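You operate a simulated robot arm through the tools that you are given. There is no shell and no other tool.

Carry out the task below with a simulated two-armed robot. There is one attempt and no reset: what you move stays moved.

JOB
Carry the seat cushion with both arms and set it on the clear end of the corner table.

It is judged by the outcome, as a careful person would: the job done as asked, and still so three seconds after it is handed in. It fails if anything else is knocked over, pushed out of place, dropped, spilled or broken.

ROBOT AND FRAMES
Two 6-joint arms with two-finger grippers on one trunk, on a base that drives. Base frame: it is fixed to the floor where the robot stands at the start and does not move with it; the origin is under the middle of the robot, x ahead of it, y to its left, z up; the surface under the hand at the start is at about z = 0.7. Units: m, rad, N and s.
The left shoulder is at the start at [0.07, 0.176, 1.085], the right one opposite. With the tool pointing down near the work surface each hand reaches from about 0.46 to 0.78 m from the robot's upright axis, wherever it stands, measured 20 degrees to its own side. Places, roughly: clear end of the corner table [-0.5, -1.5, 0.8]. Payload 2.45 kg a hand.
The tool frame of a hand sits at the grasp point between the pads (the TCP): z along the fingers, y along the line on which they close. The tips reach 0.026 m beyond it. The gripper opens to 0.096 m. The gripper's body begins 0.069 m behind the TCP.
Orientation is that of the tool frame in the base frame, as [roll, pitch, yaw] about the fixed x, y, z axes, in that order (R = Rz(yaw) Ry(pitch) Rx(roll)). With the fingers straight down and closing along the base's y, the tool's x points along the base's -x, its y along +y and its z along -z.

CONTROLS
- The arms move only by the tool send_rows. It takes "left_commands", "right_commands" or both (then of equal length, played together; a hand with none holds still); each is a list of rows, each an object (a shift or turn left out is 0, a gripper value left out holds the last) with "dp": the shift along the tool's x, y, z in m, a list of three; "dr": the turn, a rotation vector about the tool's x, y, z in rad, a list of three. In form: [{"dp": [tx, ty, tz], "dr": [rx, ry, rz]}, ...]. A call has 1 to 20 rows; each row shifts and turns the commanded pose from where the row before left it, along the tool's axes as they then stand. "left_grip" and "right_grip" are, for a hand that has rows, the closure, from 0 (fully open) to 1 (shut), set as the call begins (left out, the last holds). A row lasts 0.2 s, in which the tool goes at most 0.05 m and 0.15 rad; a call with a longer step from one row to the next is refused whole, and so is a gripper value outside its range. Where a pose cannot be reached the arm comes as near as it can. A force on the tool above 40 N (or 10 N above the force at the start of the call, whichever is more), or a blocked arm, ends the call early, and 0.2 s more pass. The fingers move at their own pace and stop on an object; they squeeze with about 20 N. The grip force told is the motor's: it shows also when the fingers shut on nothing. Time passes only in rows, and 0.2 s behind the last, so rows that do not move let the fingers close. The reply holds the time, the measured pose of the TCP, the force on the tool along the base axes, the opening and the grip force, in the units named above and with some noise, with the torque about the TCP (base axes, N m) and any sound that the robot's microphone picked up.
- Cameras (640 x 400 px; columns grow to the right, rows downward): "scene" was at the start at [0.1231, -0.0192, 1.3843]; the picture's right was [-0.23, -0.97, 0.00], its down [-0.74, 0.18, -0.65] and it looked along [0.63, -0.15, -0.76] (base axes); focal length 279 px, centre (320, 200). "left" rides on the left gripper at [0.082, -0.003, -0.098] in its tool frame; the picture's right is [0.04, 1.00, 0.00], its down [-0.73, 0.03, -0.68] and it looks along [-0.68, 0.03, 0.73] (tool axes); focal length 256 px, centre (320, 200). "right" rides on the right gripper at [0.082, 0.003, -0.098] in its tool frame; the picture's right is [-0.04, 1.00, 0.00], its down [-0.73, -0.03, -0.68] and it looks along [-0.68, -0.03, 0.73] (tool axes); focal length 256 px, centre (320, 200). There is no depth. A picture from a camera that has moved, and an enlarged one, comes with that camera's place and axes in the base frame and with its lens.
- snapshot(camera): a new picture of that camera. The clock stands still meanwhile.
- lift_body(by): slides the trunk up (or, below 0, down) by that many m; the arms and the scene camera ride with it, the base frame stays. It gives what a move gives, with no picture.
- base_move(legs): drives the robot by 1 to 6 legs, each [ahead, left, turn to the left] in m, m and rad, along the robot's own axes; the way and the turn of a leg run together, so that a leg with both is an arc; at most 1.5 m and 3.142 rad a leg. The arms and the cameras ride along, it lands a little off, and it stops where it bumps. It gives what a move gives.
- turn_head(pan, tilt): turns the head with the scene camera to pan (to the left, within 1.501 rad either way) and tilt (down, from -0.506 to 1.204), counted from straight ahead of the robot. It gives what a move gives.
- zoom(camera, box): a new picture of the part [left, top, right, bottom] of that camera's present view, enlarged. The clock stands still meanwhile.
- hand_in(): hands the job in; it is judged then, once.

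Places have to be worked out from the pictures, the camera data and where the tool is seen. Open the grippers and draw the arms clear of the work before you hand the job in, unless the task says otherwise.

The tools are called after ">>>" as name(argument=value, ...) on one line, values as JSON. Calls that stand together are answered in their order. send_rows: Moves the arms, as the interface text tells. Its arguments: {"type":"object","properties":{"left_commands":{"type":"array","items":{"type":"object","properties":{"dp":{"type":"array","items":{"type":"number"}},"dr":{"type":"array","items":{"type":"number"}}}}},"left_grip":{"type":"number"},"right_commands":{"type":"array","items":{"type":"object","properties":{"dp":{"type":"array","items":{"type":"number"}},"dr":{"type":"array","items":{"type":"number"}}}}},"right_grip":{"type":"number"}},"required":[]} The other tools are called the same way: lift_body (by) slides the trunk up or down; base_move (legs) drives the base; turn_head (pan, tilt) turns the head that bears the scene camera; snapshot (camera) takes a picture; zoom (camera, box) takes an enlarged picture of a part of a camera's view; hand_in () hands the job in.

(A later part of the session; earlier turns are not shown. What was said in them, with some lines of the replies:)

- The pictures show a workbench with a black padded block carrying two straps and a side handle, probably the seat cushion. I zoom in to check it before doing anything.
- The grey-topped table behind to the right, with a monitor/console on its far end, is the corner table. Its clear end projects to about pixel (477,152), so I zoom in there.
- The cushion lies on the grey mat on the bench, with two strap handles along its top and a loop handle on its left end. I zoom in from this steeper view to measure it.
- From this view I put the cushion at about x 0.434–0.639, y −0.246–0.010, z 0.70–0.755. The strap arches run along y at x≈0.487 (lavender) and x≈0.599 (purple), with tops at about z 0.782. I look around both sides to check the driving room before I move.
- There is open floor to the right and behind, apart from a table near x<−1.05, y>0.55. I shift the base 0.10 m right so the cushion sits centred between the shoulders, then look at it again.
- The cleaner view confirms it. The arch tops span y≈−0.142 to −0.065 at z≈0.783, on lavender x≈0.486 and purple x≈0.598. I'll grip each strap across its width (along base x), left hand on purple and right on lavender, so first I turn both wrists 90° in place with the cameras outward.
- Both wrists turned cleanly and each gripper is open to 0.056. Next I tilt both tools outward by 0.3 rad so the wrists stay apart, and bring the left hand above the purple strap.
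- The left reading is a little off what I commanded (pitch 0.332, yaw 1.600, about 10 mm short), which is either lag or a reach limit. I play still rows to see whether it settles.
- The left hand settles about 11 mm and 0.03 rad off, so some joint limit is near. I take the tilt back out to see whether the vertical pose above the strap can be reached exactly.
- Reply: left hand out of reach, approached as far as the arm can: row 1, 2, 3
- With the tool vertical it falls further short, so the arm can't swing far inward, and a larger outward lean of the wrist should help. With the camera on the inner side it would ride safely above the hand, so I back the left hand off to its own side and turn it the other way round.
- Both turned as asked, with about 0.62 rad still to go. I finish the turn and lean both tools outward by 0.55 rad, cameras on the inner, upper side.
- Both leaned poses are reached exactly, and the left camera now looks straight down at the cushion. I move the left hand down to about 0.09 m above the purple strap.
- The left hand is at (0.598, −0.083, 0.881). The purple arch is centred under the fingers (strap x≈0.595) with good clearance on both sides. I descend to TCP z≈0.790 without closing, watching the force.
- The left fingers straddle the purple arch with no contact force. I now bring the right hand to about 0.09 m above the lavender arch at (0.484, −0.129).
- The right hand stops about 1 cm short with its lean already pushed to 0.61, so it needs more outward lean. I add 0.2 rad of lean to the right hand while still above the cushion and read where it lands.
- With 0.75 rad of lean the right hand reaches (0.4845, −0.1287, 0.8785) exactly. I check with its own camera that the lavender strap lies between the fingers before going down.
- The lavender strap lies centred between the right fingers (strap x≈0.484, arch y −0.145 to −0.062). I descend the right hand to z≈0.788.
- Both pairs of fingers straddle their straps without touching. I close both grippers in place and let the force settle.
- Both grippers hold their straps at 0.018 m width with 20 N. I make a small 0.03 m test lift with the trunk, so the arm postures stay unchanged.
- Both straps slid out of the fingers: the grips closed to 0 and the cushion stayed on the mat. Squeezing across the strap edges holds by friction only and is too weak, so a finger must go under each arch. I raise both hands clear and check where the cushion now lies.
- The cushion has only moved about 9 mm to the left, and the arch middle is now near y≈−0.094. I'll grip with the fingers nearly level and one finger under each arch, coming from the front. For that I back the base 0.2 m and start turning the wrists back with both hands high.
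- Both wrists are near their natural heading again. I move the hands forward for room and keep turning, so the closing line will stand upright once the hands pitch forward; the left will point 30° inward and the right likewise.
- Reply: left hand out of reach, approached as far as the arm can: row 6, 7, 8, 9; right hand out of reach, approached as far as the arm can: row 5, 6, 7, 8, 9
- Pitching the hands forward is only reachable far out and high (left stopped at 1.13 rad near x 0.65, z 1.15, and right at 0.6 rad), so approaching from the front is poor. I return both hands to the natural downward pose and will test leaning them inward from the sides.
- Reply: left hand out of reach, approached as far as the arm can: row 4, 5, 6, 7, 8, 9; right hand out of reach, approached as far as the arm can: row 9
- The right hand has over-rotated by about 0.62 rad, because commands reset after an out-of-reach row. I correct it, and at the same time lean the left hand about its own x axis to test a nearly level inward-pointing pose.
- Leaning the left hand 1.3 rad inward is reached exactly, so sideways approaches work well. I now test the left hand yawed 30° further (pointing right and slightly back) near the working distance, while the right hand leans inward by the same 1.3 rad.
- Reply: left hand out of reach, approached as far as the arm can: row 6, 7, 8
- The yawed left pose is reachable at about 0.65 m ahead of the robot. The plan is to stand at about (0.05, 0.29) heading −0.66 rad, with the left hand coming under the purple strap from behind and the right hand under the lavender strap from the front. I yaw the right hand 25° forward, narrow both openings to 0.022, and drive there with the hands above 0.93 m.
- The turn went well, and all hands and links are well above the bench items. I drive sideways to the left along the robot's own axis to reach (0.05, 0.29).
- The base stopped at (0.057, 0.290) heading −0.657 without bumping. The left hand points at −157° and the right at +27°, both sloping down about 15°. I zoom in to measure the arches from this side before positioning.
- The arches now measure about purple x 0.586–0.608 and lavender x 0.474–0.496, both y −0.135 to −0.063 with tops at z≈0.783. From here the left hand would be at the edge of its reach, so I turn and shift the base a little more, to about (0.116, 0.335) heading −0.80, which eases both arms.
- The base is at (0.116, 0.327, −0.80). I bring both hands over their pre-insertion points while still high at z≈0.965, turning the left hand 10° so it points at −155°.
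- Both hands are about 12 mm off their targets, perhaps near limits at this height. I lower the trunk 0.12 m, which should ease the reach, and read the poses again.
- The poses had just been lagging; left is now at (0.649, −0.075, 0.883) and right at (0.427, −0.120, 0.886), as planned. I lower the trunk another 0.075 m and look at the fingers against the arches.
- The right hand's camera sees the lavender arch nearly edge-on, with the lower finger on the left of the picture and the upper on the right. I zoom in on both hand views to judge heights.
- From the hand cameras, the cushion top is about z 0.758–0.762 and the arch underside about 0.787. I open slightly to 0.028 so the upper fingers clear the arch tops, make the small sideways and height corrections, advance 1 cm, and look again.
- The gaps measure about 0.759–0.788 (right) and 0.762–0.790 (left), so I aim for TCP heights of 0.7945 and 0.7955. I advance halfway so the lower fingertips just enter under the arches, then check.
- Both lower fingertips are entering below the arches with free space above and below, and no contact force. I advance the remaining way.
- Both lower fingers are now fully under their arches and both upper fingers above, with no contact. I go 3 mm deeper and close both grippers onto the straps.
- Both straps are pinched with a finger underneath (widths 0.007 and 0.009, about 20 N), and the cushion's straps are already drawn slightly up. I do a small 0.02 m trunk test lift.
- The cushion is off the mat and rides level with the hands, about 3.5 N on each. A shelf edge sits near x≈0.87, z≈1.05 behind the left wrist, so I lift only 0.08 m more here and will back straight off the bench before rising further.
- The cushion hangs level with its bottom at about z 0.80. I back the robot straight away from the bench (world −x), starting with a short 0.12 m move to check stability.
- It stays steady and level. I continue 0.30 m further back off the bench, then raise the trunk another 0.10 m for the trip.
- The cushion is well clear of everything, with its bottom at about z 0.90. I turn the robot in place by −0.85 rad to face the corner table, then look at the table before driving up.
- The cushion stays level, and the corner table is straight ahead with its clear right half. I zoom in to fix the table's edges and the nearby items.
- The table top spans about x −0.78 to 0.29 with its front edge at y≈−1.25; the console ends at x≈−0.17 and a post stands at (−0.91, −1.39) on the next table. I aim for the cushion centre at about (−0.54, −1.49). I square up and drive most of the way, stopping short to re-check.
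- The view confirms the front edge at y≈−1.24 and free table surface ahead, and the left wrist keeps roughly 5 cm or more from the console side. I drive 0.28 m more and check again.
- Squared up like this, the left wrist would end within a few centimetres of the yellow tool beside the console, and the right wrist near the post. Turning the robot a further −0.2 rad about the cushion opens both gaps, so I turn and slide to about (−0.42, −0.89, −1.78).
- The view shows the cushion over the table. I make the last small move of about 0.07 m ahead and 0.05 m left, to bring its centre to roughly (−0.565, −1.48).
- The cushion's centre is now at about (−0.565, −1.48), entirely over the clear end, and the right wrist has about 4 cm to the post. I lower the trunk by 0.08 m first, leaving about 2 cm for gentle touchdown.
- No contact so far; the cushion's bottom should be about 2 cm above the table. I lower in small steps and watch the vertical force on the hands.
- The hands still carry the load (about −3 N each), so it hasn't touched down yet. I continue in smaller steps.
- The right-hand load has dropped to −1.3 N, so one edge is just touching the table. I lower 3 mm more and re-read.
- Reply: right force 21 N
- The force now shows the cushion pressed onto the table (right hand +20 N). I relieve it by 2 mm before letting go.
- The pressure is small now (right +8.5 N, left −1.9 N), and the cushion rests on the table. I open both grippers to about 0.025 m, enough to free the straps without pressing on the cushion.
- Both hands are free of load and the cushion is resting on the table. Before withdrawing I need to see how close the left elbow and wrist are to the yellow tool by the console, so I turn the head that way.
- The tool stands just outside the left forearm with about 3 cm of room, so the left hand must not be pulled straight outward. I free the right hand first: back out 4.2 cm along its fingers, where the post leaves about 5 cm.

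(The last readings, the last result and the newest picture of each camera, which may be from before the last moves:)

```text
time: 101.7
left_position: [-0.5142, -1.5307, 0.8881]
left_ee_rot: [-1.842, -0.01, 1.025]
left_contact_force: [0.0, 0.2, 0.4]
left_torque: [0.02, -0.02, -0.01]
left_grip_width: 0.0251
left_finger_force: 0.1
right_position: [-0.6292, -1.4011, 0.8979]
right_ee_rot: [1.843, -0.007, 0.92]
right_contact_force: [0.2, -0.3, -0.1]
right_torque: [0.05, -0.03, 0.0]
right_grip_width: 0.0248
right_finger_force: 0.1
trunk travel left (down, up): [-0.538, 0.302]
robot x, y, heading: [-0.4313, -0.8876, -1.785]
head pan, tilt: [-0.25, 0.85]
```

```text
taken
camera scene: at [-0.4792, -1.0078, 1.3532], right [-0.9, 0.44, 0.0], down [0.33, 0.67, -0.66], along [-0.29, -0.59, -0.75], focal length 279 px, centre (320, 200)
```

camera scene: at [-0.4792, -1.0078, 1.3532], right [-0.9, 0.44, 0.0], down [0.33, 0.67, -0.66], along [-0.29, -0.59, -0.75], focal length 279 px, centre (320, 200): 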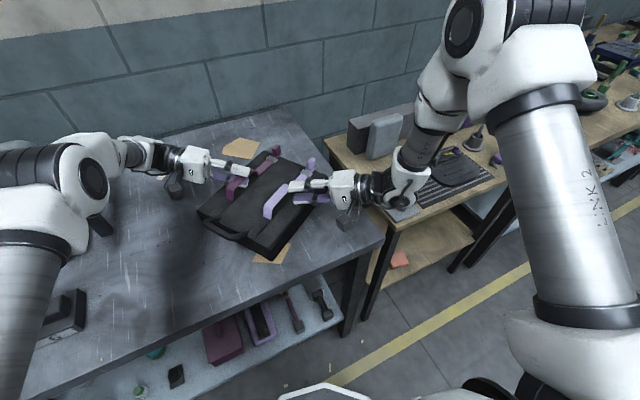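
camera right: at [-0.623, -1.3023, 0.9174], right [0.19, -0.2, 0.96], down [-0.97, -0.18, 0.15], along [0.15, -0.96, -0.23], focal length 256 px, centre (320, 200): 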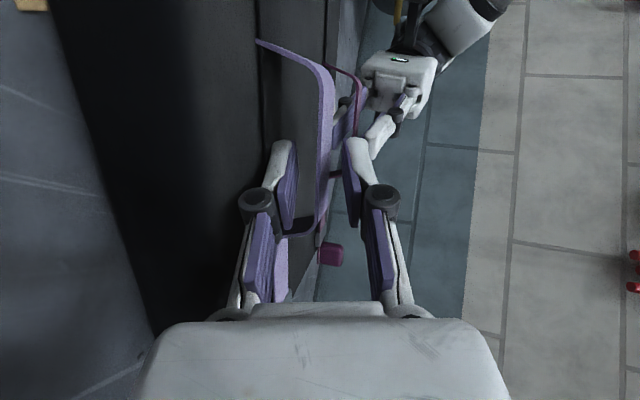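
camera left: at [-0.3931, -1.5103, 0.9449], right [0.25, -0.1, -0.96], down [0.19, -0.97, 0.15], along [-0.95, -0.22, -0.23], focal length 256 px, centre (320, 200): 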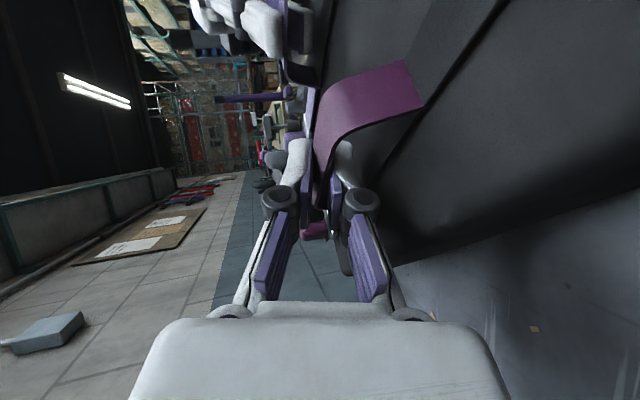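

The right hand came out without contact and its fingertip clears the strap edge. I back out 8 mm more, raise the right hand 0.15 m, and draw it back toward the robot.

>>> send_rows(right_commands=[{"dp": [0, 0, -0.008]}, {"dp": [0, 0.0361, -0.0101]}, {"dp": [0, 0.0361, -0.0101]}, {"dp": [0, 0.0361, -0.0101]}, {"dp": [0, 0.0361, -0.0101]}, {"dp": [0.0363, -0.0046, -0.0163]}, {"dp": [0.0363, -0.0046, -0.0163]}, {}, {}])

>>> snapshot(camera="scene")

>>> snapshot(camera="left")

```text
time: 103.7
left_position: [-0.5152, -1.5308, 0.8889]
left_ee_rot: [-1.841, -0.01, 1.028]
left_contact_force: [0.4, -0.5, 0.4]
left_torque: [0.03, -0.05, 0.01]
left_grip_width: 0.0249
left_finger_force: 0.1
right_position: [-0.6199, -1.3148, 1.0509]
right_ee_rot: [1.842, -0.009, 0.919]
right_contact_force: [0.5, -0.6, 0.3]
right_torque: [0.03, 0.01, -0.07]
right_grip_width: 0.0249
right_finger_force: 0.0
trunk travel left (down, up): [-0.538, 0.302]
robot x, y, heading: [-0.4302, -0.8884, -1.784]
head pan, tilt: [-0.25, 0.85]
```

```text
taken
camera scene: at [-0.4793, -1.0072, 1.3533], right [-0.9, 0.45, 0.0], down [0.33, 0.67, -0.66], along [-0.29, -0.59, -0.75], focal length 279 px, centre (320, 200)
```

scene: 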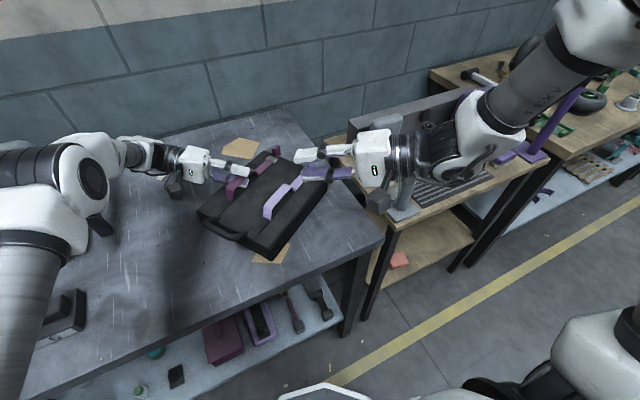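

```text
taken
camera left: at [-0.3932, -1.5092, 0.9186], right [0.25, -0.1, -0.96], down [0.19, -0.97, 0.15], along [-0.95, -0.22, -0.23], focal length 256 px, centre (320, 200)
```

left: 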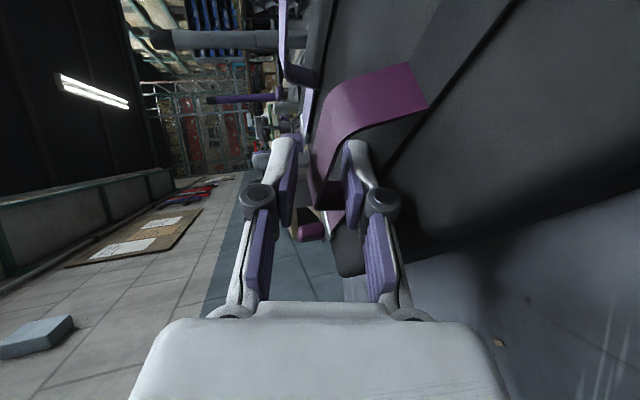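

The right hand is clear and the cushion hasn't moved. Now I slide the left finger out with a small base arc (ahead 0.035, right 0.078, turn +0.15), which draws the fingertip out past the strap while keeping the left forearm away from the tool.

>>> base_move(legs=[[0.0352, -0.0783, 0.15]])

>>> zoom(camera="left", box=[250, 20, 430, 220])

>>> snapshot(camera="scene")

```text
time: 104.8
left_position: [-0.5008, -1.5608, 0.8881]
left_ee_rot: [-1.841, -0.011, 1.177]
left_contact_force: [-0.6, 0.6, -0.1]
left_torque: [-0.02, 0.0, -0.02]
left_grip_width: 0.0248
left_finger_force: 0.0
right_position: [-0.6367, -1.3641, 1.0505]
right_ee_rot: [1.843, -0.007, 1.072]
right_contact_force: [-0.2, -0.3, 0.0]
right_torque: [0.02, -0.05, 0.02]
right_grip_width: 0.025
right_finger_force: 0.1
trunk travel left (down, up): [-0.538, 0.302]
robot x, y, heading: [-0.5142, -0.9093, -1.636]
head pan, tilt: [-0.25, 0.85]
```

```text
2.00 times, centred on (340, 120) of left
camera zoom: at [-0.3833, -1.5211, 0.9182], right [0.27, -0.06, -0.96], down [0.33, -0.93, 0.15], along [-0.91, -0.36, -0.23], focal length 512 px, centre (280, 360)
```

zoom: 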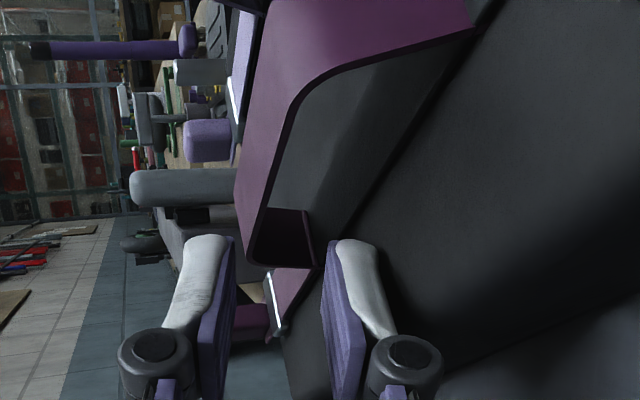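

```text
taken
camera scene: at [-0.5444, -1.0376, 1.3532], right [-0.95, 0.31, 0.0], down [0.23, 0.72, -0.66], along [-0.2, -0.63, -0.75], focal length 279 px, centre (320, 200)
```

scene: 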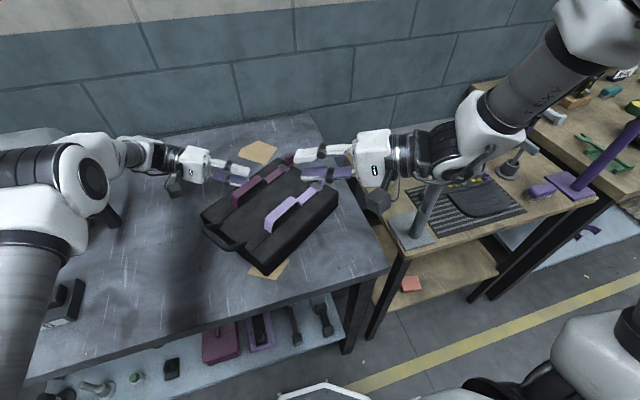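

The left fingertip should now be about 5 mm outside the strap, with no contact force. I move the base 12 mm more ahead for margin, then lift the trunk 2 cm and check that the cushion stays put.

>>> base_move(legs=[[0.012, 0, 0]])

>>> lift_body(by=0.02)

>>> zoom(camera="left", box=[250, 20, 430, 220])

>>> zoom(camera="scene", box=[140, 100, 420, 290])

```text
time: 105.5
left_position: [-0.5011, -1.571, 0.889]
left_ee_rot: [-1.842, -0.01, 1.176]
left_contact_force: [-0.5, -0.2, 0.0]
left_torque: [0.01, -0.02, 0.02]
left_grip_width: 0.0252
left_finger_force: 0.1
right_position: [-0.6365, -1.3746, 1.0506]
right_ee_rot: [1.843, -0.005, 1.073]
right_contact_force: [0.0, 0.1, 0.3]
right_torque: [0.02, 0.03, -0.01]
right_grip_width: 0.0251
right_finger_force: 0.1
trunk travel left (down, up): [-0.538, 0.302]
robot x, y, heading: [-0.5128, -0.9229, -1.633]
head pan, tilt: [-0.25, 0.85]
```

```text
time: 106.2
left_position: [-0.502, -1.5721, 0.908]
left_ee_rot: [-1.841, -0.01, 1.176]
left_contact_force: [0.7, 1.0, -0.4]
left_torque: [0.0, -0.01, 0.0]
left_grip_width: 0.025
left_finger_force: 0.0
right_position: [-0.6365, -1.3776, 1.0714]
right_ee_rot: [1.844, -0.01, 1.074]
right_contact_force: [-0.3, -0.3, -0.2]
right_torque: [0.01, -0.01, -0.01]
right_grip_width: 0.0251
right_finger_force: 0.1
trunk travel left (down, up): [-0.558, 0.282]
robot x, y, heading: [-0.5145, -0.9176, -1.633]
head pan, tilt: [-0.25, 0.85]
```

```text
2.00 times, centred on (340, 120) of left
camera zoom: at [-0.3836, -1.5335, 0.9379], right [0.27, -0.06, -0.96], down [0.33, -0.93, 0.15], along [-0.91, -0.36, -0.23], focal length 512 px, centre (280, 360)
```

zoom: 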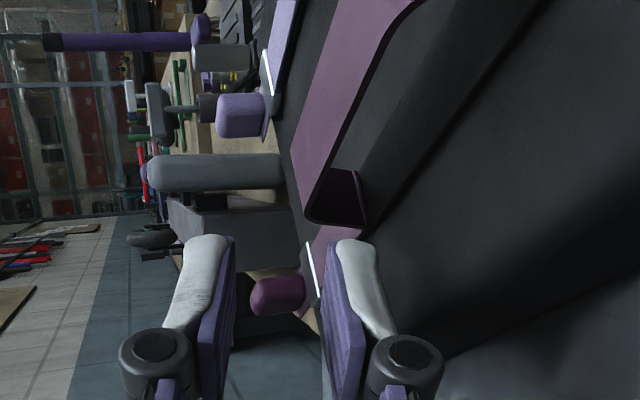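

```text
2.11 times, centred on (280, 195) of scene
camera zoom: at [-0.5444, -1.0502, 1.3731], right [-0.95, 0.31, 0.0], down [0.23, 0.72, -0.66], along [-0.2, -0.63, -0.75], focal length 587 px, centre (404, 210)
```

zoom: 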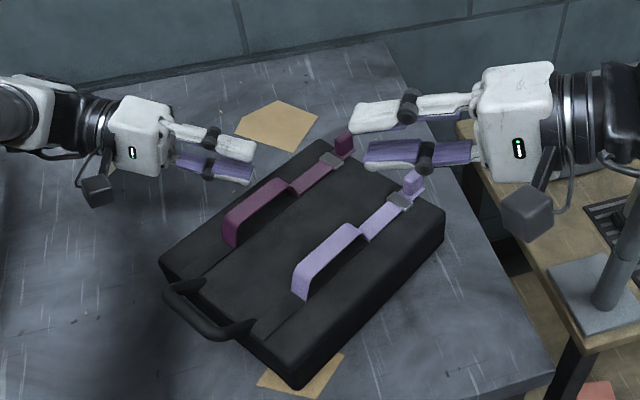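

Both hands are free and the cushion lies flat and undisturbed on the clear end of the table. I raise the trunk 0.20 m so all arm parts are above the tool, console and post, then back away.

>>> lift_body(by=0.2)

>>> base_move(legs=[[-0.5, 0, 0]])

>>> turn_head(pan=0.0, tilt=0.6)

>>> snapshot(camera="scene")

```text
time: 108.4
left_position: [-0.5007, -1.5732, 1.108]
left_ee_rot: [-1.842, -0.011, 1.177]
left_contact_force: [0.1, 0.1, 0.0]
left_torque: [-0.04, -0.02, 0.02]
left_grip_width: 0.025
left_finger_force: 0.0
right_position: [-0.6359, -1.3752, 1.2706]
right_ee_rot: [1.843, -0.007, 1.073]
right_contact_force: [0.5, 0.7, 0.1]
right_torque: [0.0, -0.01, 0.0]
right_grip_width: 0.0248
right_finger_force: 0.1
trunk travel left (down, up): [-0.758, 0.082]
robot x, y, heading: [-0.5149, -0.9226, -1.632]
head pan, tilt: [-0.25, 0.85]
```

```text
time: 111.3
left_position: [-0.472, -1.0733, 1.1077]
left_ee_rot: [-1.842, -0.01, 1.174]
left_contact_force: [-1.0, 0.9, 0.1]
left_torque: [0.0, 0.0, 0.03]
left_grip_width: 0.025
left_finger_force: 0.1
right_position: [-0.6065, -0.8761, 1.2713]
right_ee_rot: [1.843, -0.006, 1.068]
right_contact_force: [0.4, -0.6, -1.0]
right_torque: [0.01, -0.01, -0.01]
right_grip_width: 0.025
right_finger_force: 0.0
trunk travel left (down, up): [-0.758, 0.082]
robot x, y, heading: [-0.4841, -0.4247, -1.634]
head pan, tilt: [-0.25, 0.85]
```

```text
time: 112.1
left_position: [-0.4712, -1.0711, 1.109]
left_ee_rot: [-1.841, -0.009, 1.175]
left_contact_force: [-0.2, 0.0, -0.3]
left_torque: [0.01, -0.02, -0.01]
left_grip_width: 0.0253
left_finger_force: 0.1
right_position: [-0.6071, -0.875, 1.2719]
right_ee_rot: [1.844, -0.006, 1.067]
right_contact_force: [0.1, 0.6, 0.0]
right_torque: [0.01, 0.0, 0.02]
right_grip_width: 0.025
right_finger_force: 0.1
trunk travel left (down, up): [-0.758, 0.082]
robot x, y, heading: [-0.4847, -0.4231, -1.633]
head pan, tilt: [0.0, 0.6]
```

```text
taken
camera scene: at [-0.4948, -0.5624, 1.5941], right [-1.0, 0.06, 0.0], down [0.04, 0.56, -0.82], along [-0.05, -0.82, -0.57], focal length 279 px, centre (320, 200)
```

scene: 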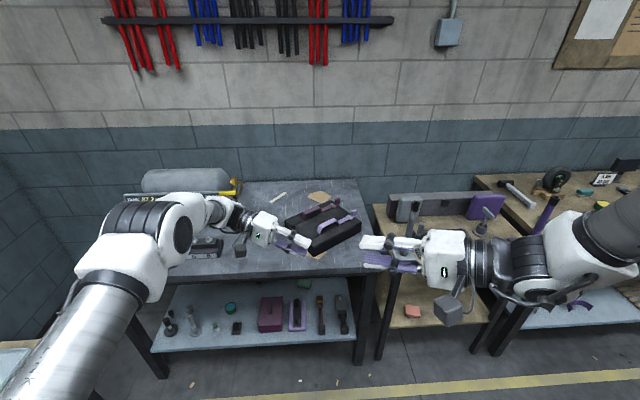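

The arms are clear, and the cushion rests flat on the clear end with the console, yellow tool and post standing as before. I open the grippers fully and take a closer look to confirm.

>>> send_rows(left_commands=[{}, {}, {}], right_commands=[{}, {}, {}], left_grip=0.0, right_grip=0.0)

>>> zoom(camera="scene", box=[110, 150, 530, 350])

>>> turn_head(pan=1.5, tilt=0.6)

>>> snapshot(camera="scene")

```text
time: 112.9
left_position: [-0.4713, -1.0722, 1.1083]
left_ee_rot: [-1.842, -0.01, 1.175]
left_contact_force: [-0.2, -0.9, -0.2]
left_torque: [-0.01, 0.03, -0.01]
left_grip_width: 0.096
left_finger_force: 0.2
right_position: [-0.6077, -0.8759, 1.2709]
right_ee_rot: [1.844, -0.007, 1.069]
right_contact_force: [0.6, 0.1, 0.2]
right_torque: [-0.01, 0.02, 0.02]
right_grip_width: 0.096
right_finger_force: 0.1
trunk travel left (down, up): [-0.758, 0.082]
robot x, y, heading: [-0.4834, -0.4257, -1.633]
head pan, tilt: [0.0, 0.6]
```

```text
1.52 times, centred on (320, 250) of scene
camera zoom: at [-0.4948, -0.5633, 1.5941], right [-1.0, 0.06, 0.0], down [0.04, 0.56, -0.82], along [-0.05, -0.82, -0.57], focal length 425 px, centre (320, 124)
```

zoom: 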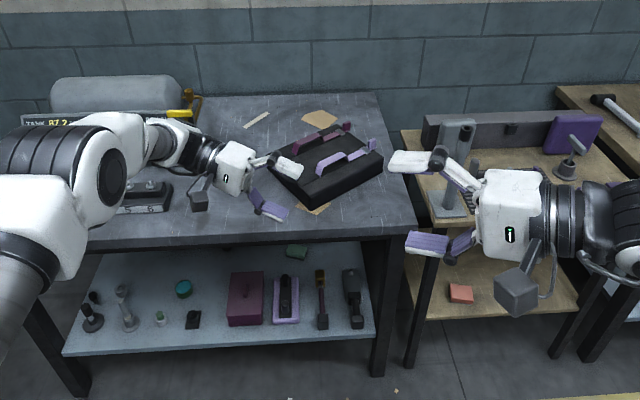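

```text
time: 114.5
left_position: [-0.4716, -1.0727, 1.1081]
left_ee_rot: [-1.842, -0.01, 1.176]
left_contact_force: [-0.8, -0.4, -0.4]
left_torque: [-0.02, 0.0, 0.01]
left_grip_width: 0.0959
left_finger_force: 0.1
right_position: [-0.6078, -0.8764, 1.2718]
right_ee_rot: [1.843, -0.007, 1.068]
right_contact_force: [1.0, -0.8, 0.0]
right_torque: [0.0, 0.0, 0.03]
right_grip_width: 0.0962
right_finger_force: 0.0
trunk travel left (down, up): [-0.758, 0.082]
robot x, y, heading: [-0.4841, -0.4215, -1.638]
head pan, tilt: [1.499, 0.6]
```

```text
taken
camera scene: at [-0.4016, -0.4869, 1.5941], right [-0.14, -0.99, 0.0], down [-0.56, 0.08, -0.83], along [0.82, -0.11, -0.56], focal length 279 px, centre (320, 200)
```

scene: 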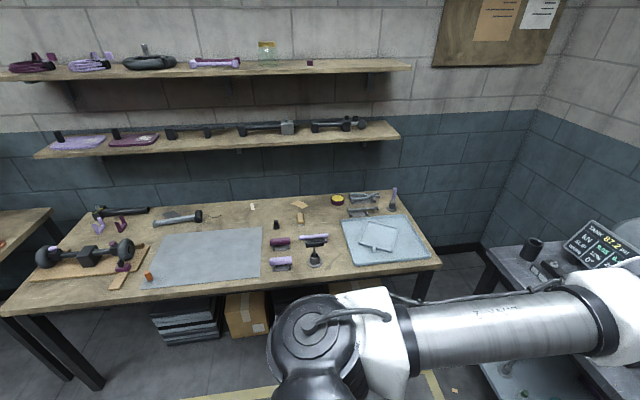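

The bench is intact, with the mat, peg, hammer, rollers and the rest where they were. The cushion lies flat and fully on the clear end of the corner table, both grippers are open and the arms are well clear, so I hand the job in.

>>> hand_in()

```text
The job is handed in.
```

The seat cushion is on the clear end of the corner table, set down with both arms, and I've handed the job in. I don't have the result of the judging.

- **Placement:** the cushion lies flat and fully on the table top, centred at about (−0.565, −1.48). It sits at an angle to the table edges rather than square to them, and one corner covers part of a flat cardboard scrap already there.
- **First attempt:** my first grip squeezed the straps across their edges and slipped off, shifting the cushion about 9 mm on its mat. I then hooked one finger under each strap handle and carried it that way without any slip.
- **Surroundings:** I saw nothing knocked over or moved. On the bench, the mat, peg, hammer and rollers were where they started. By the corner table, the console, yellow tool and post were still standing.
- **Robot:** both grippers are fully open and the robot is backed off, with its arms clear of the table.
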